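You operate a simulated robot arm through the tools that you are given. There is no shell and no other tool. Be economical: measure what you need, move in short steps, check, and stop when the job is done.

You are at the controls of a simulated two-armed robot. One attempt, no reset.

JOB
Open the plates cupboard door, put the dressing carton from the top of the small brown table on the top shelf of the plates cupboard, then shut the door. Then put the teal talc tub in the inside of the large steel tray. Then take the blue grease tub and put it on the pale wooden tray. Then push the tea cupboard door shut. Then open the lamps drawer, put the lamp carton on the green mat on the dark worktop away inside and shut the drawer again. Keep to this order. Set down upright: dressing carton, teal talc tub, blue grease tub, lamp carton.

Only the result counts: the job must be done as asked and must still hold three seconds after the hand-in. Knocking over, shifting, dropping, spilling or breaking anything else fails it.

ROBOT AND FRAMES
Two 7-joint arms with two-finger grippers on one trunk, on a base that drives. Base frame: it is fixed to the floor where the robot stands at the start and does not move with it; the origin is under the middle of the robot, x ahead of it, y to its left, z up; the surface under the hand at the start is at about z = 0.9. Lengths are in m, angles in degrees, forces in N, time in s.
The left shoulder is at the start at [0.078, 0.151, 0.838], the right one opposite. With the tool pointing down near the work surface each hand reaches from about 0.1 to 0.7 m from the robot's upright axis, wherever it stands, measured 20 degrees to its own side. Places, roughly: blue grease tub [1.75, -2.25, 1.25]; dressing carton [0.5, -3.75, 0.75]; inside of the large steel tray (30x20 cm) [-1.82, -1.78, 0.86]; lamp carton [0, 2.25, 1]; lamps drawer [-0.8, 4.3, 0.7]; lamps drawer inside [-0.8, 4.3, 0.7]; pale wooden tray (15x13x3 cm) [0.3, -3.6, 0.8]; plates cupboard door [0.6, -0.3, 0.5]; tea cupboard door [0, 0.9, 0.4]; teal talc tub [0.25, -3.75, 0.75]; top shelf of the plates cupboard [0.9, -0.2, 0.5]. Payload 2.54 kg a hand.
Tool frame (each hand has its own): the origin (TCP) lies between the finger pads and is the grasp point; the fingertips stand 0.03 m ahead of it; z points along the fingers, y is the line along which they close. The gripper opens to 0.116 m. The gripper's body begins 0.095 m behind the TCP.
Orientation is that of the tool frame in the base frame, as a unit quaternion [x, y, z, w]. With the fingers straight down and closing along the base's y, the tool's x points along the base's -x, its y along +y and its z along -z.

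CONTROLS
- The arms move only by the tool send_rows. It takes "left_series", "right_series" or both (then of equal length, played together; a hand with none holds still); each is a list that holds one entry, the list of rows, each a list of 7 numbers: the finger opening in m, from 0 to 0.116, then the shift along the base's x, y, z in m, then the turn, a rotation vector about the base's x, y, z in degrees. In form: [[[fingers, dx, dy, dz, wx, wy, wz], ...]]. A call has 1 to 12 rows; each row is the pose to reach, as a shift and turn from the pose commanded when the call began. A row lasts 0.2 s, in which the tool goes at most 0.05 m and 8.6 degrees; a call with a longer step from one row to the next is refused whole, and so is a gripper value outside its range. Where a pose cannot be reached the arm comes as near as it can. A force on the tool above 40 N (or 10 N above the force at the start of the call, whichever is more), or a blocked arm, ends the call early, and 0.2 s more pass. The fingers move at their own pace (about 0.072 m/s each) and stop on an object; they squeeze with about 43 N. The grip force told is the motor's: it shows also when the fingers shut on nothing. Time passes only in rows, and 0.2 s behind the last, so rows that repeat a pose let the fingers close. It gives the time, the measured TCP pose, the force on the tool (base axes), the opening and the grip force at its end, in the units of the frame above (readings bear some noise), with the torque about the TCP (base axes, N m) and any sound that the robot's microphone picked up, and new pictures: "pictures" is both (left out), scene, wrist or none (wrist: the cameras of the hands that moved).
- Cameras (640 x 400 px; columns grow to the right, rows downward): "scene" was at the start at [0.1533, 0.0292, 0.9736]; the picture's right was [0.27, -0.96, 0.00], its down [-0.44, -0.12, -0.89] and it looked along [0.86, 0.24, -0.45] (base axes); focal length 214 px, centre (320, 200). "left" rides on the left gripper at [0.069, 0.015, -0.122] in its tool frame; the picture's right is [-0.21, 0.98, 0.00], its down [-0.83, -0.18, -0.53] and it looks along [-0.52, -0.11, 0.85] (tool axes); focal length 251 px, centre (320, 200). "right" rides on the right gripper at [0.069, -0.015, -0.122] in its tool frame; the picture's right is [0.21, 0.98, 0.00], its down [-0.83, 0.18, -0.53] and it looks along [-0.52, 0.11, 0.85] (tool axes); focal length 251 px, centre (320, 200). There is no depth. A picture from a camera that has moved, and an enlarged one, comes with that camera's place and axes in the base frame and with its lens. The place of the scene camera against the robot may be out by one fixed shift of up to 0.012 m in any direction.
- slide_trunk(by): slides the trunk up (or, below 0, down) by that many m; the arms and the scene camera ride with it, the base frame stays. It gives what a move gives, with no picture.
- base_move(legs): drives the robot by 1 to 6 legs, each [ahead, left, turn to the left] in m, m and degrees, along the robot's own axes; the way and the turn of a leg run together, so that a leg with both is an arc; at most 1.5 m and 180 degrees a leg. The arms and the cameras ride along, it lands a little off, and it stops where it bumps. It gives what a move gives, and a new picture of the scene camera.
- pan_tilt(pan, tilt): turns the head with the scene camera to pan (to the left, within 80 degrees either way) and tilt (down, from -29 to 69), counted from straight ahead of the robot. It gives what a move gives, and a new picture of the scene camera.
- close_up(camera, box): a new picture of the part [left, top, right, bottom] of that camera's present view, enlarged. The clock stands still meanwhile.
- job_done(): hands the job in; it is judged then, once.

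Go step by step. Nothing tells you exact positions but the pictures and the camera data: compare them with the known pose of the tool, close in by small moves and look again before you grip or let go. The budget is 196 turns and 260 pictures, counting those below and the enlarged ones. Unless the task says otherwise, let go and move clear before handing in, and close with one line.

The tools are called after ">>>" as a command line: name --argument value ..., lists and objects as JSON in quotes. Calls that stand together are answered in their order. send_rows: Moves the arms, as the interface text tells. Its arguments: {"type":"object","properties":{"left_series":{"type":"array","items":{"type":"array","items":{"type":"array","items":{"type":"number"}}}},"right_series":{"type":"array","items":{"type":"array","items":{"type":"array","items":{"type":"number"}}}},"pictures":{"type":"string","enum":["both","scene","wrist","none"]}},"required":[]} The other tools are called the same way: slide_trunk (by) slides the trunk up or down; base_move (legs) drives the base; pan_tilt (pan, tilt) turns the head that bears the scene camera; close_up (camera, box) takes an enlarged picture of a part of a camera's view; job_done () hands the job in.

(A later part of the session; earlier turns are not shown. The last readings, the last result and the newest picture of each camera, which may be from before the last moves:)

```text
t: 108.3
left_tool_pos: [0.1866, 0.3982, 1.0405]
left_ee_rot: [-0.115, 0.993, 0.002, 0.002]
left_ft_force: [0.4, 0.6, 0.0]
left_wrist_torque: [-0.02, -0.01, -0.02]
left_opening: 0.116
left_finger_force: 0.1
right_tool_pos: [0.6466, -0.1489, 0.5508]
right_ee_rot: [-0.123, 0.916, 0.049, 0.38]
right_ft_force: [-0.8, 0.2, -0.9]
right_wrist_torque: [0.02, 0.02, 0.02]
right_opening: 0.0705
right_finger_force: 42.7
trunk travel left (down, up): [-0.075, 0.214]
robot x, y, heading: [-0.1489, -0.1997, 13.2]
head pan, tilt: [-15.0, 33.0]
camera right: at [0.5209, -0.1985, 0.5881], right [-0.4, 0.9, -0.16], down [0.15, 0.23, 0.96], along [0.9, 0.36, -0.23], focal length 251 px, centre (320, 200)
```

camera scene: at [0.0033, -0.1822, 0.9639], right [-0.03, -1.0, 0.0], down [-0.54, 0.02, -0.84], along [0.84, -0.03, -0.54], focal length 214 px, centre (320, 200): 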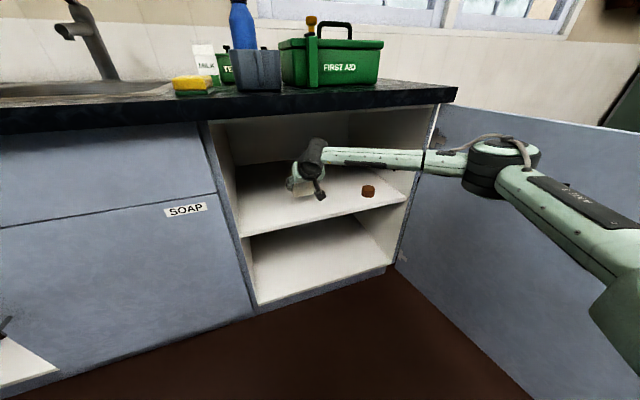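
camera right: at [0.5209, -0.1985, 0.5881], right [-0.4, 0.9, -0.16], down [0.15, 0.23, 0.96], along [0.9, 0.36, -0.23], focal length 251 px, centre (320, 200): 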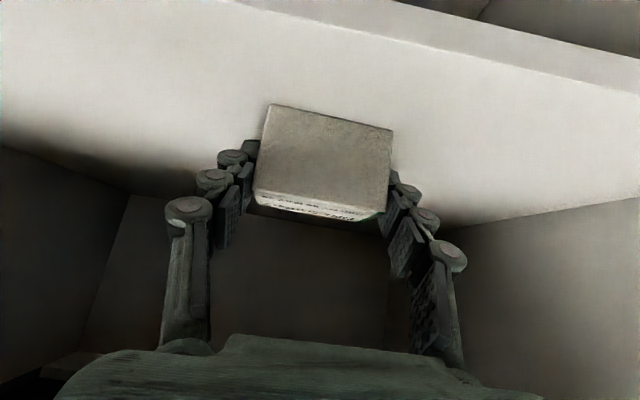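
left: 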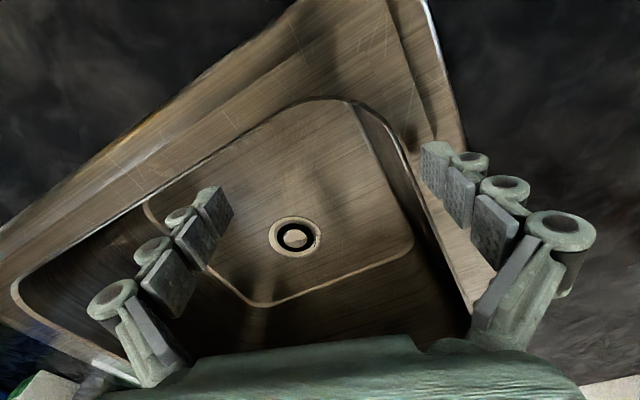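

>>> send_rows --right_series '[[[0.03, 0, 0, -0.002, 0, 0, 0], [0.03, 0, 0, -0.004, 0, 0, 0], [0.03, 0, 0, -0.005, 0, 0, 0]]]' --pictures "wrist"

```text
t: 109.1
left_tool_pos: [0.1846, 0.3972, 1.0421]
left_ee_rot: [-0.115, 0.993, 0.001, 0.003]
left_ft_force: [-0.1, 1.1, 0.7]
left_wrist_torque: [0.01, 0.0, -0.02]
left_opening: 0.116
left_finger_force: 0.0
right_tool_pos: [0.6477, -0.1491, 0.5501]
right_ee_rot: [-0.123, 0.914, 0.05, 0.382]
right_ft_force: [-0.2, -1.2, 10.4]
right_wrist_torque: [0.24, 0.04, 0.0]
right_opening: 0.0706
right_finger_force: 43.1
trunk travel left (down, up): [-0.075, 0.214]
robot x, y, heading: [-0.1488, -0.201, 13.0]
head pan, tilt: [-15.0, 33.0]
camera right: at [0.521, -0.1981, 0.5863], right [-0.4, 0.9, -0.15], down [0.15, 0.23, 0.96], along [0.9, 0.36, -0.23], focal length 251 px, centre (320, 200)
```

right: 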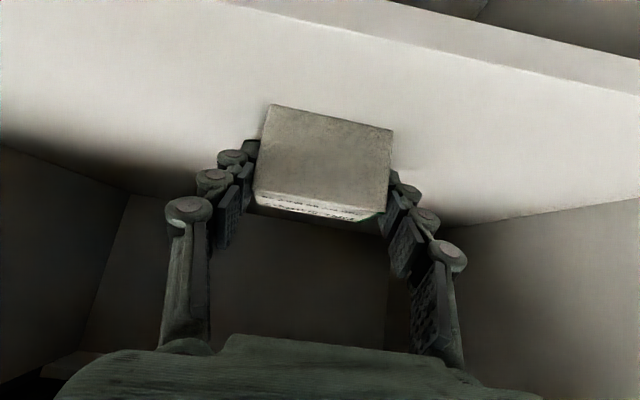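

Contact at 10 N. I release and back out.

>>> send_rows --right_series '[[[0.116, 0, 0, 0.002, 0, 0, 0], [0.116, 0, 0, 0.002, 0, 0, 0], [0.116, 0, 0, 0.002, 0, 0, 0], [0.116, -0.03, -0.007, 0.03, 0, 0, 0], [0.116, -0.06, -0.014, 0.06, 0, 0, 0], [0.116, -0.105, -0.02, 0.07, 0, 0, 0], [0.116, -0.15, -0.02, 0.075, 0, 0, 0]]]' --pictures "both"

```text
t: 110.7
left_tool_pos: [0.1856, 0.3977, 1.0417]
left_ee_rot: [-0.114, 0.993, 0.001, 0.001]
left_ft_force: [0.7, 0.3, -0.5]
left_wrist_torque: [0.0, 0.02, 0.03]
left_opening: 0.1158
left_finger_force: 0.1
right_tool_pos: [0.4967, -0.1688, 0.6215]
right_ee_rot: [-0.123, 0.916, 0.049, 0.38]
right_ft_force: [-0.7, -0.3, -0.7]
right_wrist_torque: [-0.01, 0.0, 0.03]
right_opening: 0.1161
right_finger_force: 0.0
trunk travel left (down, up): [-0.075, 0.214]
robot x, y, heading: [-0.1476, -0.1982, 13.5]
head pan, tilt: [-15.0, 33.0]
camera scene: at [0.0032, -0.1822, 0.964], right [-0.03, -1.0, 0.0], down [-0.54, 0.02, -0.84], along [0.84, -0.03, -0.54], focal length 214 px, centre (320, 200)
camera right: at [0.3706, -0.2179, 0.6584], right [-0.4, 0.9, -0.16], down [0.15, 0.23, 0.96], along [0.9, 0.36, -0.23], focal length 251 px, centre (320, 200)
```

scene: 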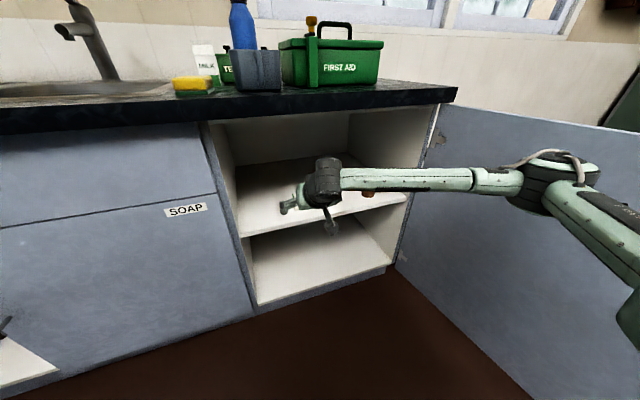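
right: 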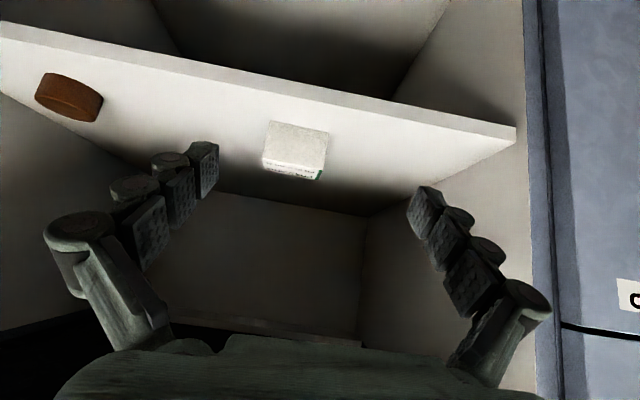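

The carton stands upright on the shelf. I pull the arm out, raise it to pointing down, then back the base 0.2 m.

>>> send_rows --right_series '[[[0.116, -0.045, -0.01, 0.0, 0, 0, 0], [0.08, -0.09, -0.02, 0.0, 0, 0, 0], [0.04, -0.135, -0.03, 0.01, 0, 0, 0], [0.0, -0.18, -0.04, 0.04, 0, 0, 0], [0, -0.21, -0.05, 0.08, -2, 7.3, 0], [0, -0.23, -0.055, 0.12, -4, 14.5, 0], [0, -0.25, -0.06, 0.16, -6, 21.8, 0], [0, -0.26, -0.06, 0.2, -8, 29, 0], [0, -0.26, -0.06, 0.24, -10, 36.3, 0], [0, -0.26, -0.06, 0.28, -11.7, 43.5, 0], [0, -0.26, -0.06, 0.32, -11.7, 43.5, 0], [0, -0.26, -0.06, 0.35, -11.7, 43.5, 0]]]' --pictures "none"

>>> base_move --legs '[[-0.2, 0, 0]]'

>>> pan_tilt --pan -35 --tilt 35

```text
refused: row 4 steps farther than a row can; nothing moved
```

```text
t: 112.3
left_tool_pos: [-0.0066, 0.3533, 1.0401]
left_ee_rot: [-0.115, 0.993, 0.001, 0.001]
left_ft_force: [-0.4, 0.3, 0.2]
left_wrist_torque: [0.0, -0.02, 0.03]
left_opening: 0.1158
left_finger_force: 0.0
right_tool_pos: [0.303, -0.215, 0.6214]
right_ee_rot: [-0.122, 0.916, 0.049, 0.38]
right_ft_force: [-0.8, -0.6, -0.5]
right_wrist_torque: [-0.01, 0.02, 0.01]
right_opening: 0.1159
right_finger_force: 0.1
trunk travel left (down, up): [-0.075, 0.214]
robot x, y, heading: [-0.34, -0.2469, 13.1]
head pan, tilt: [-15.0, 33.0]
camera scene: at [-0.191, -0.2278, 0.964], right [-0.03, -1.0, 0.0], down [-0.54, 0.02, -0.84], along [0.84, -0.03, -0.54], focal length 214 px, centre (320, 200)
```

scene: 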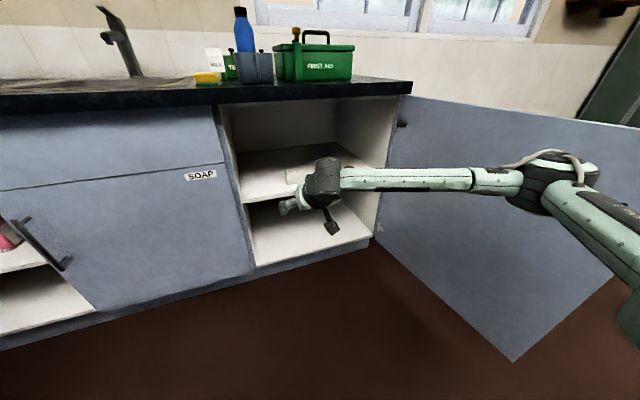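

```text
t: 113.1
left_tool_pos: [-0.0071, 0.3516, 1.0406]
left_ee_rot: [-0.114, 0.993, 0.001, 0.002]
left_ft_force: [-0.4, -0.3, 0.0]
left_wrist_torque: [0.0, 0.03, -0.03]
left_opening: 0.1161
left_finger_force: 0.0
right_tool_pos: [0.303, -0.2157, 0.6212]
right_ee_rot: [-0.123, 0.916, 0.049, 0.38]
right_ft_force: [-0.5, 0.5, 0.8]
right_wrist_torque: [-0.02, -0.02, 0.0]
right_opening: 0.1158
right_finger_force: 0.1
trunk travel left (down, up): [-0.075, 0.214]
robot x, y, heading: [-0.3445, -0.2464, 13.1]
head pan, tilt: [-35.0, 35.0]
camera scene: at [-0.1983, -0.2576, 0.9609], right [-0.37, -0.93, 0.0], down [-0.53, 0.21, -0.82], along [0.76, -0.31, -0.57], focal length 214 px, centre (320, 200)
```

scene: 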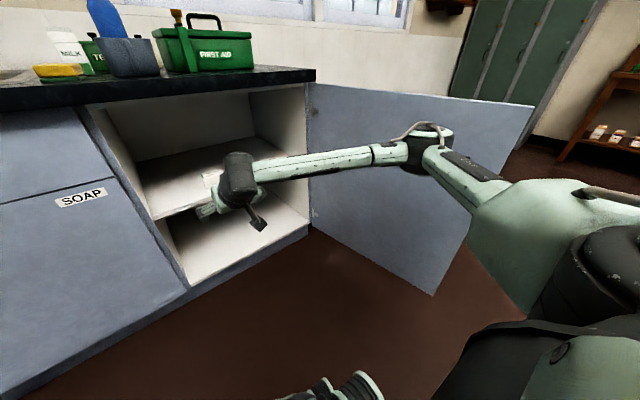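

The door has been nudged to about 115° open. I raise the hand first.

>>> send_rows --right_series '[[[0.0, -0.02, 0.0, 0.04, -2, 7.3, 0], [0, -0.04, 0, 0.08, -4, 14.5, 0], [0, -0.06, 0, 0.12, -6, 21.8, 0], [0, -0.08, 0, 0.16, -8, 29, 0], [0, -0.1, 0, 0.2, -10, 36.3, 0], [0, -0.11, 0, 0.245, -11.7, 43.5, 0], [0, -0.12, 0, 0.29, -11.7, 43.5, 0], [0, -0.13, 0, 0.335, -11.7, 43.5, 0], [0, -0.13, 0, 0.36, -11.7, 43.5, 0]]]' --pictures "scene"

>>> base_move --legs '[[-0.05, -0.3, 0]]'

```text
t: 115.1
left_tool_pos: [-0.0081, 0.3522, 1.0409]
left_ee_rot: [-0.114, 0.993, 0.001, 0.002]
left_ft_force: [0.4, 0.2, -0.4]
left_wrist_torque: [-0.02, 0.0, -0.01]
left_opening: 0.1159
left_finger_force: 0.0
right_tool_pos: [0.1714, -0.2141, 0.9812]
right_ee_rot: [-0.133, 0.991, -0.001, 0.0]
right_ft_force: [0.0, -0.1, 0.2]
right_wrist_torque: [0.0, -0.01, 0.03]
right_opening: 0.0
right_finger_force: 28.4
trunk travel left (down, up): [-0.075, 0.214]
robot x, y, heading: [-0.3431, -0.2424, 13.2]
head pan, tilt: [-35.0, 35.0]
camera scene: at [-0.1985, -0.2577, 0.9609], right [-0.37, -0.93, 0.0], down [-0.53, 0.21, -0.82], along [0.76, -0.31, -0.57], focal length 214 px, centre (320, 200)
```

scene: 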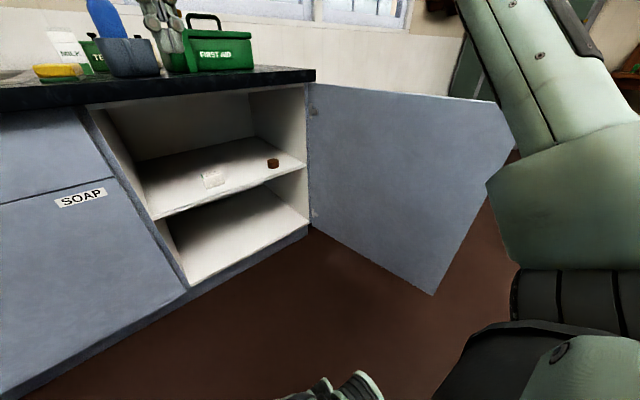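

```text
t: 118.5
left_tool_pos: [0.0106, 0.0571, 1.0411]
left_ee_rot: [-0.116, 0.993, 0.001, 0.002]
left_ft_force: [0.2, 0.0, 0.3]
left_wrist_torque: [0.0, -0.01, 0.0]
left_opening: 0.116
left_finger_force: 0.0
right_tool_pos: [0.1904, -0.508, 0.98]
right_ee_rot: [-0.135, 0.991, -0.001, -0.001]
right_ft_force: [-0.7, -0.6, -0.6]
right_wrist_torque: [0.0, 0.02, -0.01]
right_opening: 0.0001
right_finger_force: 28.0
trunk travel left (down, up): [-0.075, 0.214]
robot x, y, heading: [-0.3269, -0.54, 13.4]
head pan, tilt: [-35.0, 35.0]
camera scene: at [-0.1797, -0.5527, 0.9609], right [-0.37, -0.93, 0.0], down [-0.53, 0.21, -0.82], along [0.76, -0.3, -0.57], focal length 214 px, centre (320, 200)
```

scene: 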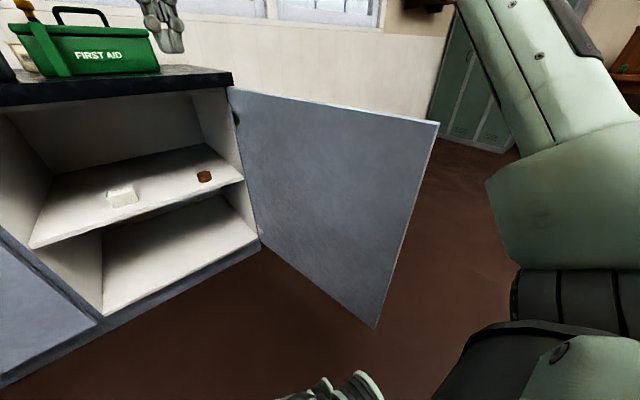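

Door tip is at about [0.10,-0.89]. I take the closed hand over the door to its outer face.

>>> send_rows --right_series '[[[0, 0.016, -0.045, 0, 0, 0, 0], [0, 0.032, -0.09, 0, 0, 0, 0], [0, 0.048, -0.135, 0, 0, 0, 0], [0, 0.064, -0.18, 0, 0, 0, 0], [0, 0.08, -0.225, 0, 0, 0, 0], [0, 0.096, -0.27, 0, 0, 0, 0], [0, 0.112, -0.315, 0, 0, 0, 0]]]' --pictures "wrist"

```text
t: 120.1
left_tool_pos: [0.01, 0.0576, 1.0415]
left_ee_rot: [-0.115, 0.993, 0.001, 0.001]
left_ft_force: [0.0, -0.7, 0.0]
left_wrist_torque: [0.02, 0.06, 0.03]
left_opening: 0.1163
left_finger_force: 0.0
right_tool_pos: [0.2925, -0.8166, 0.9708]
right_ee_rot: [-0.134, 0.991, -0.001, 0.001]
right_ft_force: [1.0, -0.1, -0.7]
right_wrist_torque: [-0.01, 0.0, 0.03]
right_opening: 0.0001
right_finger_force: 29.1
right hand out of reach, approached as far as the arm can: row 7
trunk travel left (down, up): [-0.075, 0.214]
robot x, y, heading: [-0.3233, -0.541, 13.4]
head pan, tilt: [-35.0, 35.0]
camera right: at [0.2304, -0.8499, 1.092], right [-0.47, 0.88, 0.0], down [0.75, 0.39, 0.54], along [0.47, 0.25, -0.84], focal length 251 px, centre (320, 200)
```

right: 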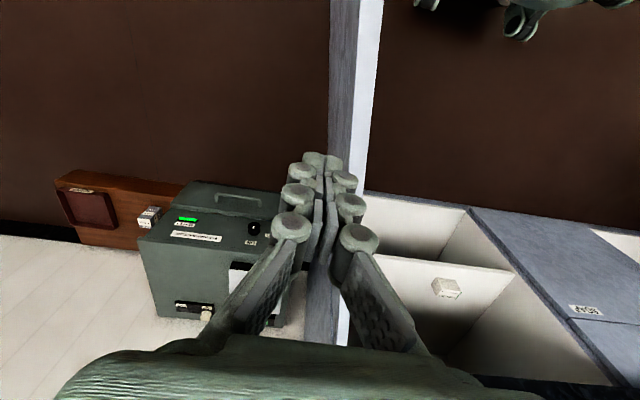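

The hand is right above the door; I need about 6 cm more to the outside. I shift the base a bit.

>>> base_move --legs '[[0.02, -0.075, 0]]'

>>> close_up --camera "right" --box '[160, 0, 480, 200]'

```text
t: 121.5
left_tool_pos: [0.0453, -0.01, 1.0403]
left_ee_rot: [-0.116, 0.993, 0.001, 0.002]
left_ft_force: [0.2, 0.2, -0.3]
left_wrist_torque: [0.04, 0.01, 0.02]
left_opening: 0.1159
left_finger_force: 0.0
right_tool_pos: [0.3299, -0.8849, 0.9695]
right_ee_rot: [-0.135, 0.991, -0.001, 0.001]
right_ft_force: [0.5, 0.1, -0.1]
right_wrist_torque: [0.01, 0.02, 0.01]
right_opening: 0.0
right_finger_force: 28.8
trunk travel left (down, up): [-0.075, 0.214]
robot x, y, heading: [-0.2884, -0.6102, 13.1]
head pan, tilt: [-35.0, 35.0]
camera scene: at [-0.1434, -0.6211, 0.9608], right [-0.37, -0.93, 0.0], down [-0.53, 0.21, -0.82], along [0.76, -0.3, -0.57], focal length 214 px, centre (320, 200)
```

scene: 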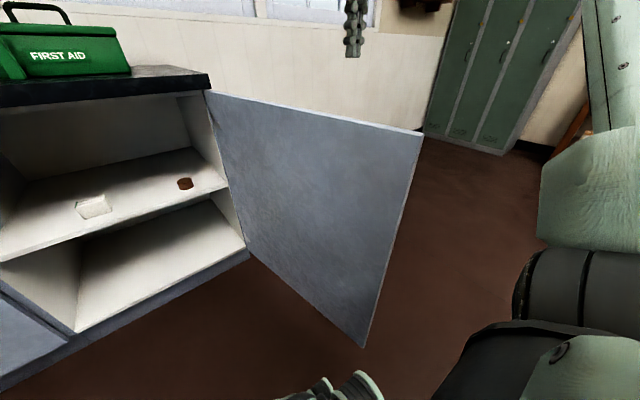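

```text
2.00 times, centred on (320, 100) of right
camera zoom: at [0.2667, -0.9169, 1.0922], right [-0.47, 0.88, 0.0], down [0.75, 0.39, 0.53], along [0.47, 0.25, -0.84], focal length 503 px, centre (320, 400)
```

zoom: 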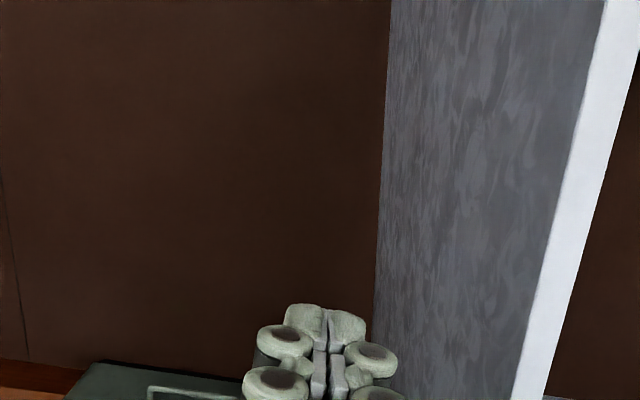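

The hand is outside the door with about 9 cm margin. I lower and begin the closing sweep.

>>> send_rows --right_series '[[[0, 0, 0, -0.047, 0, 0, 0], [0, 0, 0, -0.094, 0, 0, 0], [0, 0, 0, -0.14, 0, 0, 0], [0, 0, 0, -0.185, 0, 0, 0], [0, -0.03, 0.029, -0.185, 0, 0, 0], [0, -0.044, 0.045, -0.185, 0, 0, 0], [0, -0.057, 0.061, -0.185, 0, 0, 0], [0, -0.069, 0.078, -0.185, 0, 0, 0], [0, -0.081, 0.095, -0.185, 0, 0, 0], [0, -0.092, 0.113, -0.185, 0, 0, 0], [0, -0.102, 0.131, -0.185, 0, 0, 0], [0, -0.111, 0.149, -0.185, 0, 0, 0]]]' --pictures "scene"

```text
t: 124.0
left_tool_pos: [0.0455, -0.0098, 1.0396]
left_ee_rot: [-0.117, 0.993, 0.0, 0.001]
left_ft_force: [0.0, 0.7, -0.4]
left_wrist_torque: [-0.03, 0.0, 0.0]
left_opening: 0.1162
left_finger_force: 0.1
right_tool_pos: [0.2316, -0.7627, 0.7867]
right_ee_rot: [-0.122, 0.993, -0.006, 0.001]
right_ft_force: [2.3, -11.0, -0.1]
right_wrist_torque: [0.74, 0.23, 0.0]
right_opening: 0.0
right_finger_force: 29.1
trunk travel left (down, up): [-0.075, 0.214]
robot x, y, heading: [-0.2883, -0.6072, 13.5]
head pan, tilt: [-35.0, 35.0]
stopped in row 12 (right hand): the force on the tool passed its limit at 58 N (the readings are from after the stop); the commanded pose is now the measured one
camera scene: at [-0.1433, -0.6213, 0.9607], right [-0.37, -0.93, 0.0], down [-0.53, 0.21, -0.82], along [0.76, -0.3, -0.57], focal length 214 px, centre (320, 200)
```

scene: 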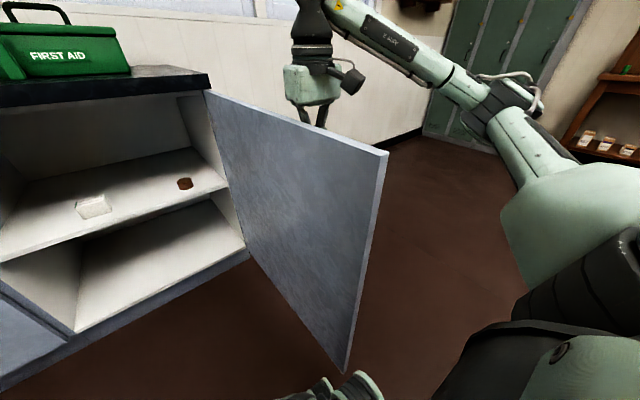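

The door tip is now meeting the base. I lift the hand, back the base 0.22 m, and resume.

>>> send_rows --right_series '[[[0, 0.0, -0.02, 0.03, 0, 0, 0], [0, 0, -0.03, 0.08, 0, 0, 0], [0, 0, -0.03, 0.12, 0, 0, 0], [0, 0, -0.03, 0.15, 0, 0, 0]]]' --pictures "none"

>>> base_move --legs '[[-0.22, 0, 0]]'

```text
refused: row 2 steps farther than a row can; nothing moved
```

```text
t: 125.6
left_tool_pos: [-0.1645, -0.0592, 1.04]
left_ee_rot: [-0.116, 0.993, 0.0, 0.001]
left_ft_force: [-0.3, 1.1, -0.3]
left_wrist_torque: [-0.01, -0.02, -0.02]
left_opening: 0.116
left_finger_force: 0.1
right_tool_pos: [0.0218, -0.8109, 0.7863]
right_ee_rot: [-0.123, 0.992, -0.005, 0.002]
right_ft_force: [-0.1, 0.0, 0.1]
right_wrist_torque: [0.02, -0.01, 0.0]
right_opening: 0.0
right_finger_force: 28.8
trunk travel left (down, up): [-0.075, 0.214]
robot x, y, heading: [-0.4965, -0.6601, 13.2]
head pan, tilt: [-35.0, 35.0]
camera scene: at [-0.3528, -0.6704, 0.9609], right [-0.37, -0.93, 0.0], down [-0.53, 0.21, -0.82], along [0.76, -0.3, -0.57], focal length 214 px, centre (320, 200)
```

scene: 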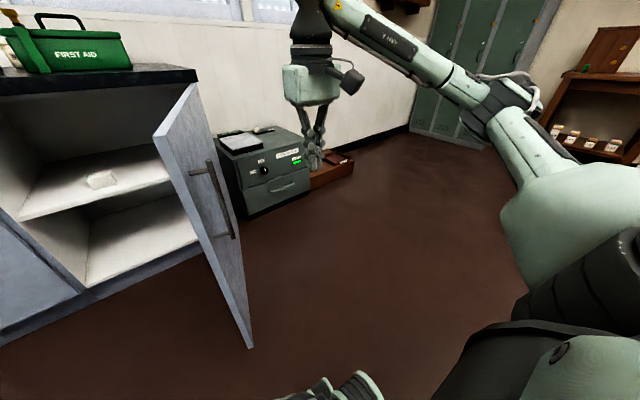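

The door swung on to about 75° open by itself. I place the hand on its outer face and keep pushing.

>>> send_rows --right_series '[[[0, 0.045, 0, 0, 0, 0, 0], [0, 0.09, 0, 0, 0, 0, 0], [0, 0.13, 0.0, 0, 0, 0, 0], [0, 0.145, 0.04, 0, 0, 0, 0], [0, 0.145, 0.085, 0, 0, 0, 0], [0, 0.145, 0.13, 0, 0, 0, 0], [0, 0.145, 0.17, 0, 0, 0, 0], [0, 0.145, 0.21, 0, 0, 0, 0], [0, 0.145, 0.25, 0, 0, 0, 0], [0, 0.148, 0.29, 0, 0, 0, 0], [0, 0.153, 0.33, 0, 0, 0, 0], [0, 0.16, 0.37, 0, 0, 0, 0]]]' --pictures "scene"

```text
t: 128.2
left_tool_pos: [-0.1643, -0.0592, 1.0412]
left_ee_rot: [-0.116, 0.993, 0.0, 0.002]
left_ft_force: [0.6, -0.1, 0.3]
left_wrist_torque: [-0.02, 0.01, 0.0]
left_opening: 0.1161
left_finger_force: 0.1
right_tool_pos: [0.1671, -0.4568, 0.7811]
right_ee_rot: [-0.124, 0.992, -0.004, 0.002]
right_ft_force: [0.3, 0.2, -0.2]
right_wrist_torque: [0.05, 0.04, -0.01]
right_opening: 0.0001
right_finger_force: 28.5
right hand out of reach, approached as far as the arm can: row 12
trunk travel left (down, up): [-0.075, 0.214]
robot x, y, heading: [-0.5003, -0.6617, 13.5]
head pan, tilt: [-35.0, 35.0]
camera scene: at [-0.3525, -0.6707, 0.9608], right [-0.37, -0.93, 0.0], down [-0.53, 0.21, -0.82], along [0.76, -0.3, -0.57], focal length 214 px, centre (320, 200)
```

scene: 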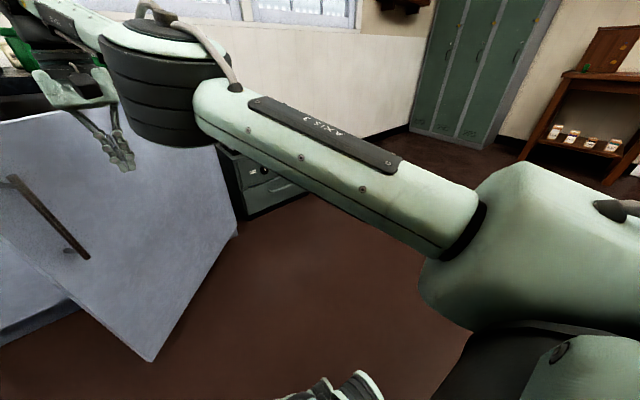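

The door is now about 45° open. I bring the base forward-left by 0.2 m each, with the hand following the door.

>>> base_move --legs '[[0.15, 0.22, 0]]'

>>> pan_tilt --pan 0 --tilt 38

```text
t: 130.9
left_tool_pos: [-0.0668, 0.1842, 1.04]
left_ee_rot: [-0.114, 0.994, 0.001, 0.002]
left_ft_force: [1.1, 0.0, -0.3]
left_wrist_torque: [0.02, -0.02, -0.01]
left_opening: 0.1162
left_finger_force: 0.0
right_tool_pos: [0.2611, -0.2136, 0.782]
right_ee_rot: [-0.121, 0.993, -0.006, 0.002]
right_ft_force: [0.0, -0.4, 0.4]
right_wrist_torque: [-0.01, 0.01, 0.03]
right_opening: 0.0
right_finger_force: 28.2
trunk travel left (down, up): [-0.075, 0.214]
robot x, y, heading: [-0.4045, -0.4137, 12.7]
head pan, tilt: [-35.0, 35.0]
camera scene: at [-0.2587, -0.4255, 0.9608], right [-0.37, -0.93, 0.0], down [-0.53, 0.21, -0.82], along [0.76, -0.31, -0.57], focal length 214 px, centre (320, 200)
```

scene: 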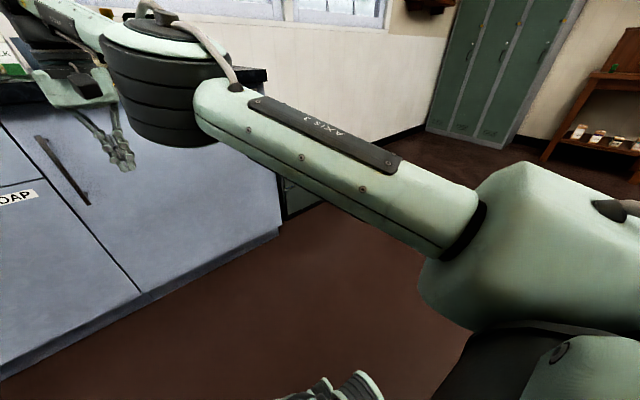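

```text
t: 132.0
left_tool_pos: [-0.066, 0.1844, 1.0403]
left_ee_rot: [-0.113, 0.994, 0.001, 0.001]
left_ft_force: [-0.6, -1.1, -0.5]
left_wrist_torque: [-0.02, 0.02, -0.03]
left_opening: 0.1159
left_finger_force: 0.0
right_tool_pos: [0.2622, -0.2147, 0.7812]
right_ee_rot: [-0.121, 0.993, -0.005, 0.002]
right_ft_force: [0.4, 0.2, -0.4]
right_wrist_torque: [0.01, 0.0, 0.0]
right_opening: 0.0
right_finger_force: 28.4
trunk travel left (down, up): [-0.075, 0.214]
robot x, y, heading: [-0.4049, -0.4137, 12.6]
head pan, tilt: [0.0, 38.0]
camera scene: at [-0.2562, -0.3732, 0.9563], right [0.22, -0.97, 0.0], down [-0.6, -0.14, -0.79], along [0.77, 0.18, -0.62], focal length 214 px, centre (320, 200)
```

scene: 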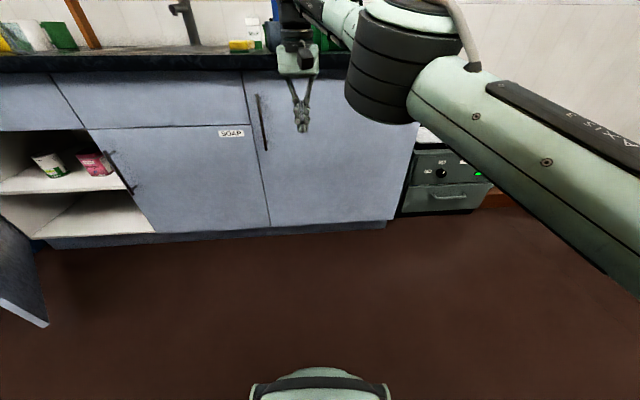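

>>> close_up --camera "scene" --box '[200, 50, 440, 240]'

```text
2.11 times, centred on (320, 145) of scene
camera zoom: at [-0.2562, -0.3732, 0.9563], right [0.22, -0.97, 0.0], down [-0.6, -0.14, -0.79], along [0.77, 0.18, -0.62], focal length 452 px, centre (320, 316)
```

zoom: 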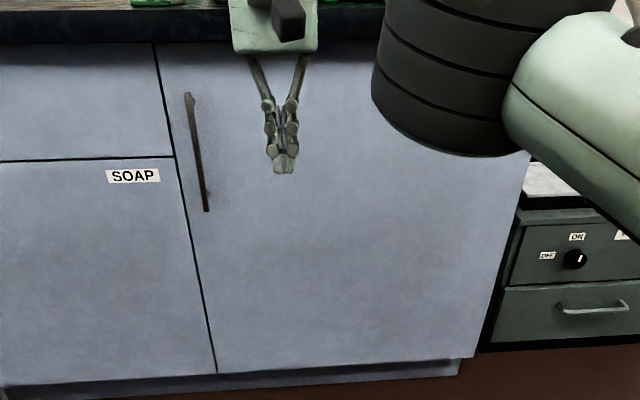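

It looks shut. To be sure I tilt the hand forward and press the door gently near its free edge.

>>> send_rows --right_series '[[[0, 0, 0.0, -0.01, 2.1, -7.7, 0], [0, 0, 0, -0.02, 4.2, -15.4, 0], [0, 0, 0, -0.03, 6.3, -23.1, 0], [0, 0, 0, -0.04, 8.4, -30.8, 0], [0, 0, 0, -0.05, 10.5, -38.6, 0], [0, 0, 0, -0.06, 12, -44, 0]]]' --pictures "none"

>>> base_move --legs '[[0.15, 0.08, 0]]'

>>> send_rows --right_series '[[[0, 0.015, 0.004, 0, 0, 0, 0], [0, 0.03, 0.008, 0, 0, 0, 0], [0, 0.045, 0.012, 0, 0, 0, 0], [0, 0.06, 0.016, 0, 0, 0, 0], [0, 0.075, 0.02, 0, 0, 0, 0], [0, 0.09, 0.024, 0, 0, 0, 0], [0, 0.105, 0.028, 0, 0, 0, 0], [0, 0.12, 0.032, 0, 0, 0, 0]]]' --pictures "scene"

```text
t: 133.4
left_tool_pos: [-0.0651, 0.1839, 1.0418]
left_ee_rot: [-0.113, 0.994, 0.0, 0.001]
left_ft_force: [0.0, 0.0, 0.4]
left_wrist_torque: [0.02, -0.01, 0.01]
left_opening: 0.1159
left_finger_force: 0.1
right_tool_pos: [0.2623, -0.2149, 0.7208]
right_ee_rot: [-0.109, 0.914, 0.053, 0.386]
right_ft_force: [-0.5, 0.3, 0.2]
right_wrist_torque: [-0.03, 0.03, 0.02]
right_opening: 0.0
right_finger_force: 28.4
right hand out of reach, approached as far as the arm can: row 1, 2, 3
trunk travel left (down, up): [-0.075, 0.214]
robot x, y, heading: [-0.4035, -0.4144, 12.9]
head pan, tilt: [0.0, 38.0]
```

```text
t: 134.8
left_tool_pos: [0.0612, 0.2972, 1.041]
left_ee_rot: [-0.115, 0.993, -0.001, 0.002]
left_ft_force: [0.5, -0.6, 0.4]
left_wrist_torque: [-0.01, -0.02, 0.0]
left_opening: 0.1158
left_finger_force: 0.2
right_tool_pos: [0.3904, -0.1009, 0.722]
right_ee_rot: [-0.11, 0.915, 0.051, 0.386]
right_ft_force: [-0.3, 0.9, 0.4]
right_wrist_torque: [0.01, 0.03, -0.01]
right_opening: 0.0002
right_finger_force: 28.9
trunk travel left (down, up): [-0.075, 0.214]
robot x, y, heading: [-0.2742, -0.3004, 12.8]
head pan, tilt: [0.0, 38.0]
camera scene: at [-0.1284, -0.26, 0.9562], right [0.23, -0.97, 0.0], down [-0.6, -0.14, -0.79], along [0.77, 0.18, -0.62], focal length 214 px, centre (320, 200)
```

scene: 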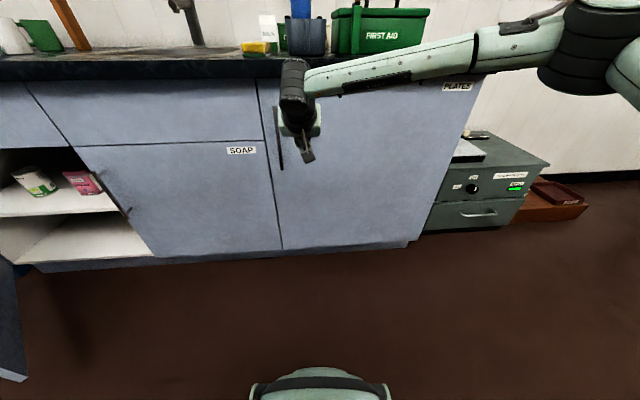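

```text
t: 136.5
left_tool_pos: [0.0603, 0.2961, 1.0406]
left_ee_rot: [-0.113, 0.994, 0.001, 0.002]
left_ft_force: [-0.3, 0.7, -0.6]
left_wrist_torque: [0.03, 0.04, -0.03]
left_opening: 0.1158
left_finger_force: 0.0
right_tool_pos: [0.4932, -0.0725, 0.7215]
right_ee_rot: [-0.109, 0.916, 0.049, 0.382]
right_ft_force: [-12.3, -7.3, 7.5]
right_wrist_torque: [0.01, -0.01, 0.04]
right_opening: 0.0001
right_finger_force: 28.7
trunk travel left (down, up): [-0.075, 0.214]
robot x, y, heading: [-0.2758, -0.2966, 12.9]
head pan, tilt: [0.0, 38.0]
stopped in row 8 (right hand): the force on the tool passed its limit at 53 N (the readings are from after the stop); the commanded pose is now the measured one
camera scene: at [-0.1299, -0.2609, 0.9567], right [0.22, -0.97, 0.0], down [-0.6, -0.14, -0.79], along [0.77, 0.18, -0.61], focal length 214 px, centre (320, 200)
```

scene: 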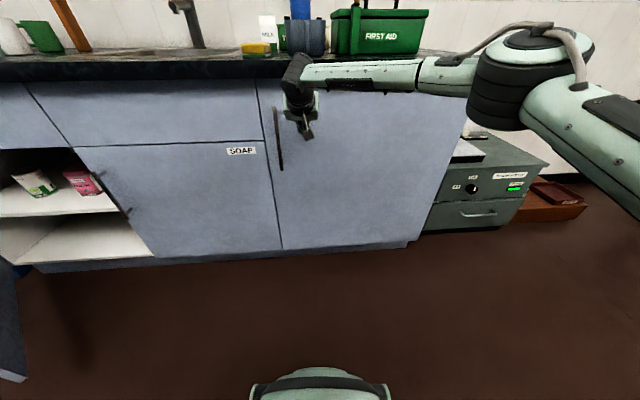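

The door is firmly shut. Next I retract the hand, raise it, and drive back to the small table for the talc tub.

>>> send_rows --right_series '[[[0, -0.04, -0.01, 0, 0, 0, 0], [0, -0.08, -0.02, 0, 0, 0, 0], [0.02, -0.11, -0.025, 0.03, 0, 0, 0], [0.04, -0.14, -0.03, 0.065, 0, 0, 0], [0.06, -0.17, -0.04, 0.1, 0, 0, 0], [0.08, -0.2, -0.05, 0.135, 0, 0, 0], [0.1, -0.23, -0.06, 0.17, 0, 0, 0], [0.116, -0.26, -0.07, 0.205, 0, 0, 0], [0.116, -0.28, -0.07, 0.24, 0, 0, 0]]]' --pictures "none"

>>> base_move --legs '[[-0.3, 0, 0], [0, 0, -90], [1.35, 0, 0], [1.0, 0.45, 0]]'

```text
t: 138.5
left_tool_pos: [0.061, 0.2976, 1.0399]
left_ee_rot: [-0.113, 0.994, 0.0, 0.001]
left_ft_force: [-0.3, 0.0, 0.7]
left_wrist_torque: [-0.03, 0.05, 0.0]
left_opening: 0.1158
left_finger_force: 0.0
right_tool_pos: [0.2135, -0.142, 0.958]
right_ee_rot: [-0.109, 0.917, 0.048, 0.38]
right_ft_force: [0.3, -0.4, 0.1]
right_wrist_torque: [0.0, 0.0, 0.01]
right_opening: 0.1158
right_finger_force: 0.1
trunk travel left (down, up): [-0.075, 0.214]
robot x, y, heading: [-0.2753, -0.2979, 13.1]
head pan, tilt: [0.0, 38.0]
```

```text
t: 156.1
left_tool_pos: [1.0502, -2.8388, 1.0403]
left_ee_rot: [0.601, 0.799, 0.0, 0.001]
left_ft_force: [0.1, -0.8, -0.4]
left_wrist_torque: [-0.02, -0.03, 0.0]
left_opening: 0.1157
left_finger_force: 0.0
right_tool_pos: [0.6204, -3.0154, 0.9574]
right_ee_rot: [0.551, 0.741, -0.225, 0.31]
right_ft_force: [0.0, 0.6, 0.6]
right_wrist_torque: [0.03, -0.03, -0.01]
right_opening: 0.1157
right_finger_force: 0.1
trunk travel left (down, up): [-0.075, 0.214]
robot x, y, heading: [0.4344, -2.5351, -73.8]
head pan, tilt: [0.0, 38.0]
camera scene: at [0.4762, -2.6781, 0.9563], right [-0.96, -0.28, 0.0], down [-0.17, 0.59, -0.79], along [0.22, -0.76, -0.62], focal length 214 px, centre (320, 200)
```

scene: 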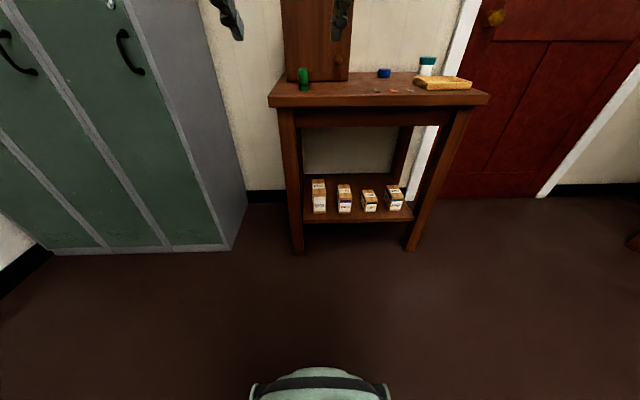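

>>> base_move --legs '[[0.5, -0.257, -2.8]]'

>>> pan_tilt --pan -10 --tilt 30

>>> close_up --camera "right" --box '[0, 0, 640, 400]'

```text
t: 159.3
left_tool_pos: [0.9232, -3.4032, 1.0408]
left_ee_rot: [0.615, 0.788, 0.0, 0.0]
left_ft_force: [-0.1, 0.0, 0.1]
left_wrist_torque: [0.0, 0.0, 0.0]
left_opening: 0.1159
left_finger_force: 0.1
right_tool_pos: [0.4883, -3.5662, 0.9573]
right_ee_rot: [0.565, 0.731, -0.231, 0.306]
right_ft_force: [0.1, 0.2, 0.1]
right_wrist_torque: [0.01, 0.0, 0.01]
right_opening: 0.116
right_finger_force: 0.1
trunk travel left (down, up): [-0.075, 0.214]
robot x, y, heading: [0.3211, -3.0779, -75.9]
head pan, tilt: [0.0, 38.0]
camera scene: at [0.3552, -3.2226, 0.9563], right [-0.97, -0.24, 0.0], down [-0.15, 0.6, -0.79], along [0.19, -0.76, -0.62], focal length 214 px, centre (320, 200)
```

scene: 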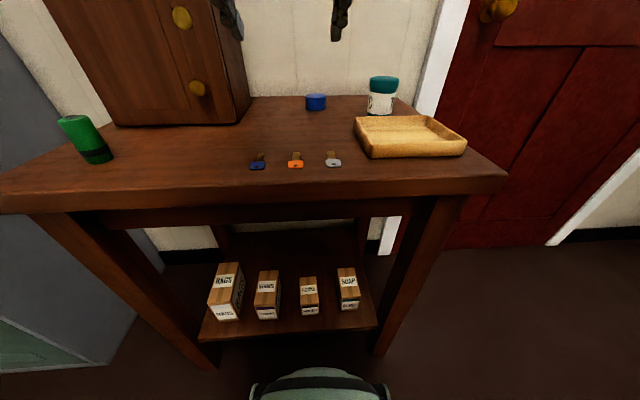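

```text
t: 160.0
left_tool_pos: [0.9229, -3.4035, 1.0416]
left_ee_rot: [0.615, 0.789, -0.001, 0.0]
left_ft_force: [0.1, 0.3, 0.4]
left_wrist_torque: [-0.02, -0.02, -0.01]
left_opening: 0.116
left_finger_force: 0.0
right_tool_pos: [0.4871, -3.5655, 0.957]
right_ee_rot: [0.565, 0.731, -0.231, 0.306]
right_ft_force: [0.4, -0.2, -0.4]
right_wrist_torque: [-0.04, 0.04, 0.02]
right_opening: 0.1164
right_finger_force: 0.0
trunk travel left (down, up): [-0.075, 0.214]
robot x, y, heading: [0.3189, -3.0754, -75.8]
head pan, tilt: [-10.0, 30.0]
camera scene: at [0.3406, -3.229, 0.9686], right [-1.0, -0.07, 0.0], down [-0.04, 0.5, -0.87], along [0.06, -0.86, -0.5], focal length 214 px, centre (320, 200)
```

scene: 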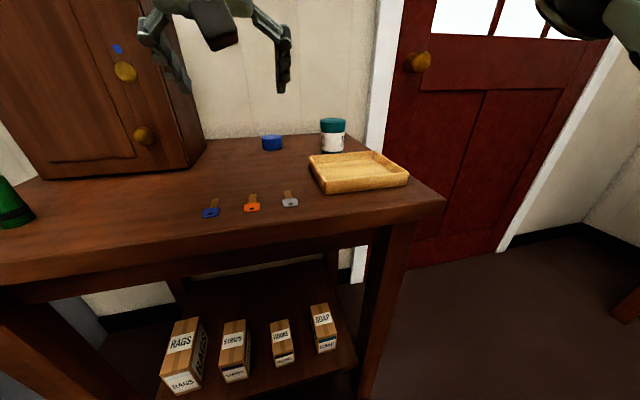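

```text
1.00 times, centred on (320, 200) of right (not enlarged: the box is as wide or as high as the picture)
camera zoom: at [0.4385, -3.4382, 0.9943], right [0.91, 0.4, -0.14], down [0.22, -0.15, 0.96], along [0.36, -0.9, -0.23], focal length 251 px, centre (320, 200)
```

zoom: 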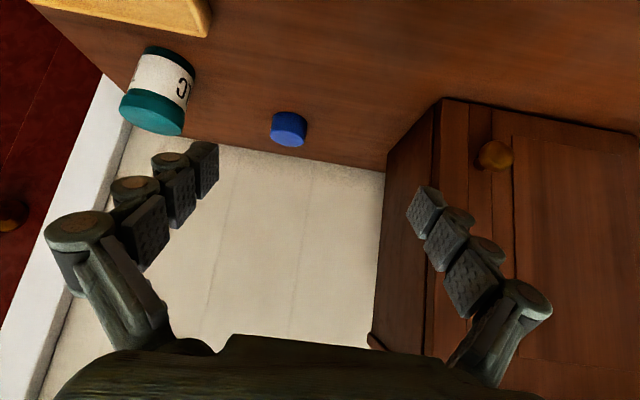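

The talc tub is at about [0.344,-3.745]. I move to a pre-grasp pose 8 cm back along the tool axis and look.

>>> send_rows --right_series '[[[0.116, -0.035, -0.02, 0, 0, 0, 0], [0.116, -0.07, -0.04, 0, 0, 0, 0], [0.116, -0.105, -0.06, -0.01, 0, 0, 0], [0.116, -0.14, -0.085, -0.02, 0, 0, 0], [0.116, -0.164, -0.1, -0.027, 0, 0, 0]]]' --pictures "both"

```text
t: 161.2
left_tool_pos: [0.923, -3.4042, 1.0399]
left_ee_rot: [0.615, 0.789, -0.001, 0.001]
left_ft_force: [-0.8, 0.2, 0.1]
left_wrist_torque: [0.0, -0.03, -0.02]
left_opening: 0.1162
left_finger_force: 0.0
right_tool_pos: [0.3219, -3.6656, 0.929]
right_ee_rot: [0.563, 0.732, -0.231, 0.306]
right_ft_force: [-0.6, -0.2, 0.6]
right_wrist_torque: [0.03, 0.01, 0.0]
right_opening: 0.1159
right_finger_force: 0.1
trunk travel left (down, up): [-0.075, 0.214]
robot x, y, heading: [0.321, -3.0774, -75.7]
head pan, tilt: [-10.0, 30.0]
camera scene: at [0.3405, -3.2291, 0.9687], right [-1.0, -0.07, 0.0], down [-0.04, 0.5, -0.87], along [0.06, -0.86, -0.5], focal length 214 px, centre (320, 200)
camera right: at [0.273, -3.5385, 0.9661], right [0.91, 0.4, -0.14], down [0.22, -0.15, 0.96], along [0.36, -0.9, -0.23], focal length 251 px, centre (320, 200)
```

scene: 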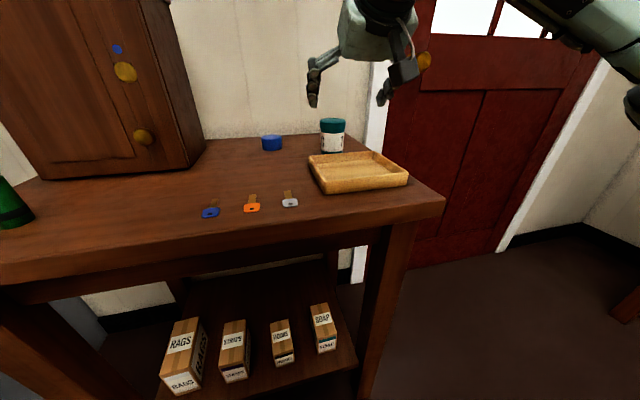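
right: 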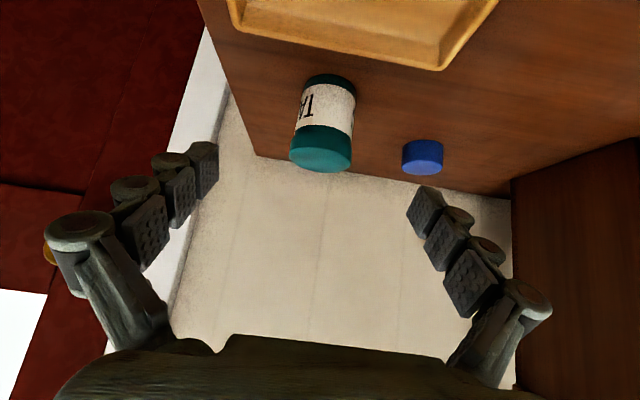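

>>> send_rows --right_series '[[[0.116, 0.008, -0.024, -0.023, 0, 0, 0], [0.116, 0.016, -0.048, -0.046, 0, 0, 0], [0.116, 0.024, -0.072, -0.07, 0, 0, 0], [0.116, 0.03, -0.088, -0.088, 0, 0, 0]]]' --pictures "both"

```text
t: 162.2
left_tool_pos: [0.923, -3.402, 1.0403]
left_ee_rot: [0.615, 0.789, -0.001, 0.001]
left_ft_force: [0.2, 0.8, -0.1]
left_wrist_torque: [-0.02, 0.0, -0.02]
left_opening: 0.1161
left_finger_force: 0.0
right_tool_pos: [0.3538, -3.7532, 0.8407]
right_ee_rot: [0.564, 0.731, -0.231, 0.306]
right_ft_force: [-0.2, -0.7, 0.0]
right_wrist_torque: [0.0, 0.0, 0.03]
right_opening: 0.1162
right_finger_force: 0.0
trunk travel left (down, up): [-0.075, 0.214]
robot x, y, heading: [0.3217, -3.0768, -75.8]
head pan, tilt: [-10.0, 30.0]
camera scene: at [0.3406, -3.2291, 0.9686], right [-1.0, -0.07, 0.0], down [-0.04, 0.5, -0.87], along [0.06, -0.86, -0.5], focal length 214 px, centre (320, 200)
camera right: at [0.3039, -3.6263, 0.8775], right [0.91, 0.4, -0.15], down [0.22, -0.15, 0.96], along [0.36, -0.91, -0.23], focal length 251 px, centre (320, 200)
```

scene: 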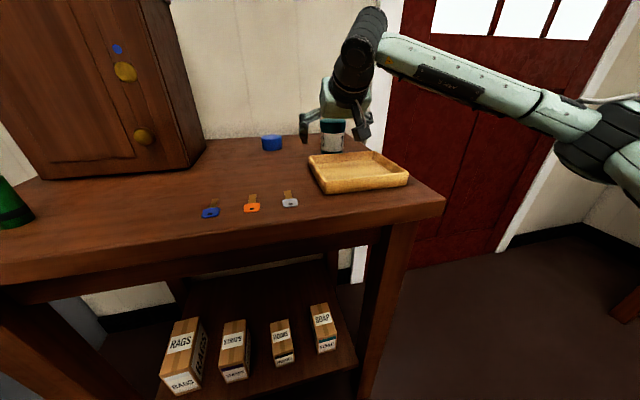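
right: 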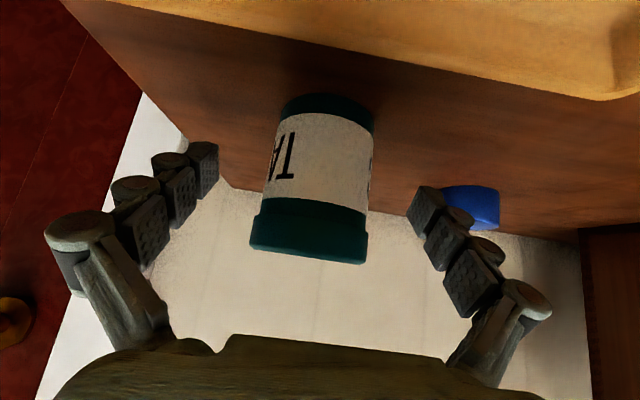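

The tub is centred between the pads. I close on it.

>>> send_rows --right_series '[[[0.116, 0.001, -0.006, -0.004, 0, 0, 0], [0.09, 0.001, -0.006, -0.004, 0, 0, 0], [0.05, 0.001, -0.006, -0.004, 0, 0, 0], [0.03, 0.001, -0.006, -0.004, 0, 0, 0], [0.03, 0.001, -0.006, -0.004, 0, 0, 0]]]' --pictures "wrist"

>>> send_rows --right_series '[[[0.03, 0, 0, 0.02, 0, 0, 0], [0.03, 0, 0, 0.06, 0, 0, 0], [0.03, 0, 0, 0.1, 0, 0, 0], [0.03, -0.01, 0.04, 0.12, 0, 0, 0], [0.03, -0.02, 0.08, 0.14, 0, 0, 0]]]' --pictures "both"

```text
t: 163.4
left_tool_pos: [0.9237, -3.4019, 1.0403]
left_ee_rot: [0.615, 0.788, -0.001, 0.001]
left_ft_force: [0.2, 0.2, 0.4]
left_wrist_torque: [0.01, -0.02, 0.0]
left_opening: 0.1159
left_finger_force: 0.0
right_tool_pos: [0.3562, -3.7599, 0.8385]
right_ee_rot: [0.565, 0.731, -0.231, 0.306]
right_ft_force: [-0.6, -0.6, 0.7]
right_wrist_torque: [-0.09, 0.03, 0.01]
right_opening: 0.0572
right_finger_force: 42.9
trunk travel left (down, up): [-0.075, 0.214]
robot x, y, heading: [0.3237, -3.0793, -76.0]
head pan, tilt: [-10.0, 30.0]
camera right: at [0.3058, -3.632, 0.8748], right [0.91, 0.4, -0.14], down [0.22, -0.15, 0.96], along [0.36, -0.91, -0.23], focal length 251 px, centre (320, 200)
```

right: 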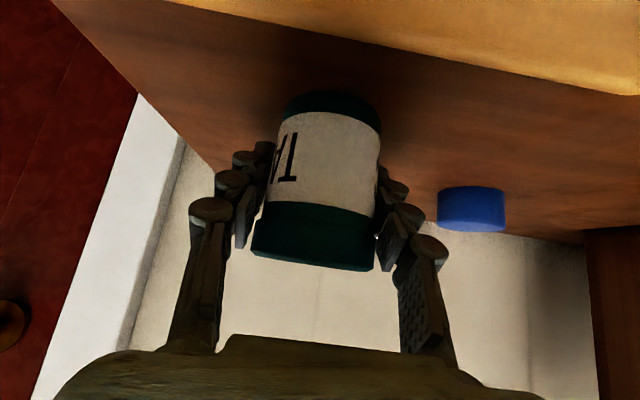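

```text
t: 164.6
left_tool_pos: [0.9237, -3.4029, 1.0406]
left_ee_rot: [0.615, 0.788, -0.001, 0.001]
left_ft_force: [-0.1, 0.1, 0.2]
left_wrist_torque: [0.02, 0.01, 0.01]
left_opening: 0.1163
left_finger_force: 0.1
right_tool_pos: [0.3357, -3.6801, 0.979]
right_ee_rot: [0.565, 0.731, -0.231, 0.306]
right_ft_force: [-0.5, 0.6, -2.3]
right_wrist_torque: [-0.02, 0.0, 0.03]
right_opening: 0.0571
right_finger_force: 43.1
trunk travel left (down, up): [-0.075, 0.214]
robot x, y, heading: [0.3197, -3.0769, -75.9]
head pan, tilt: [-10.0, 30.0]
camera scene: at [0.3405, -3.229, 0.9687], right [-1.0, -0.07, 0.0], down [-0.04, 0.5, -0.87], along [0.06, -0.86, -0.5], focal length 214 px, centre (320, 200)
camera right: at [0.2855, -3.5529, 1.0154], right [0.91, 0.4, -0.14], down [0.22, -0.15, 0.96], along [0.36, -0.9, -0.23], focal length 251 px, centre (320, 200)
```

scene: 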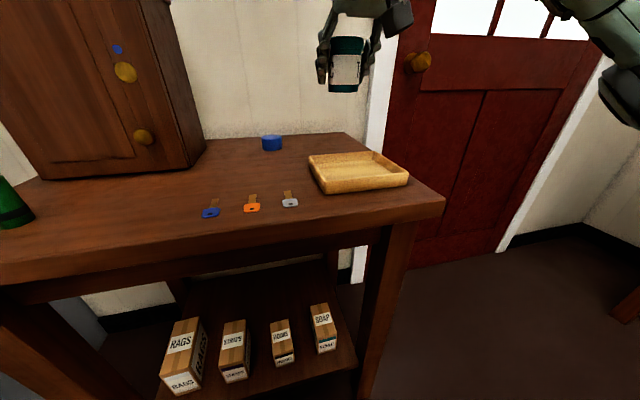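
right: 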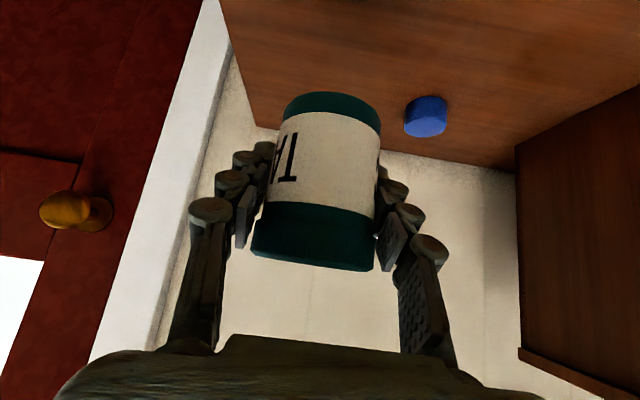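

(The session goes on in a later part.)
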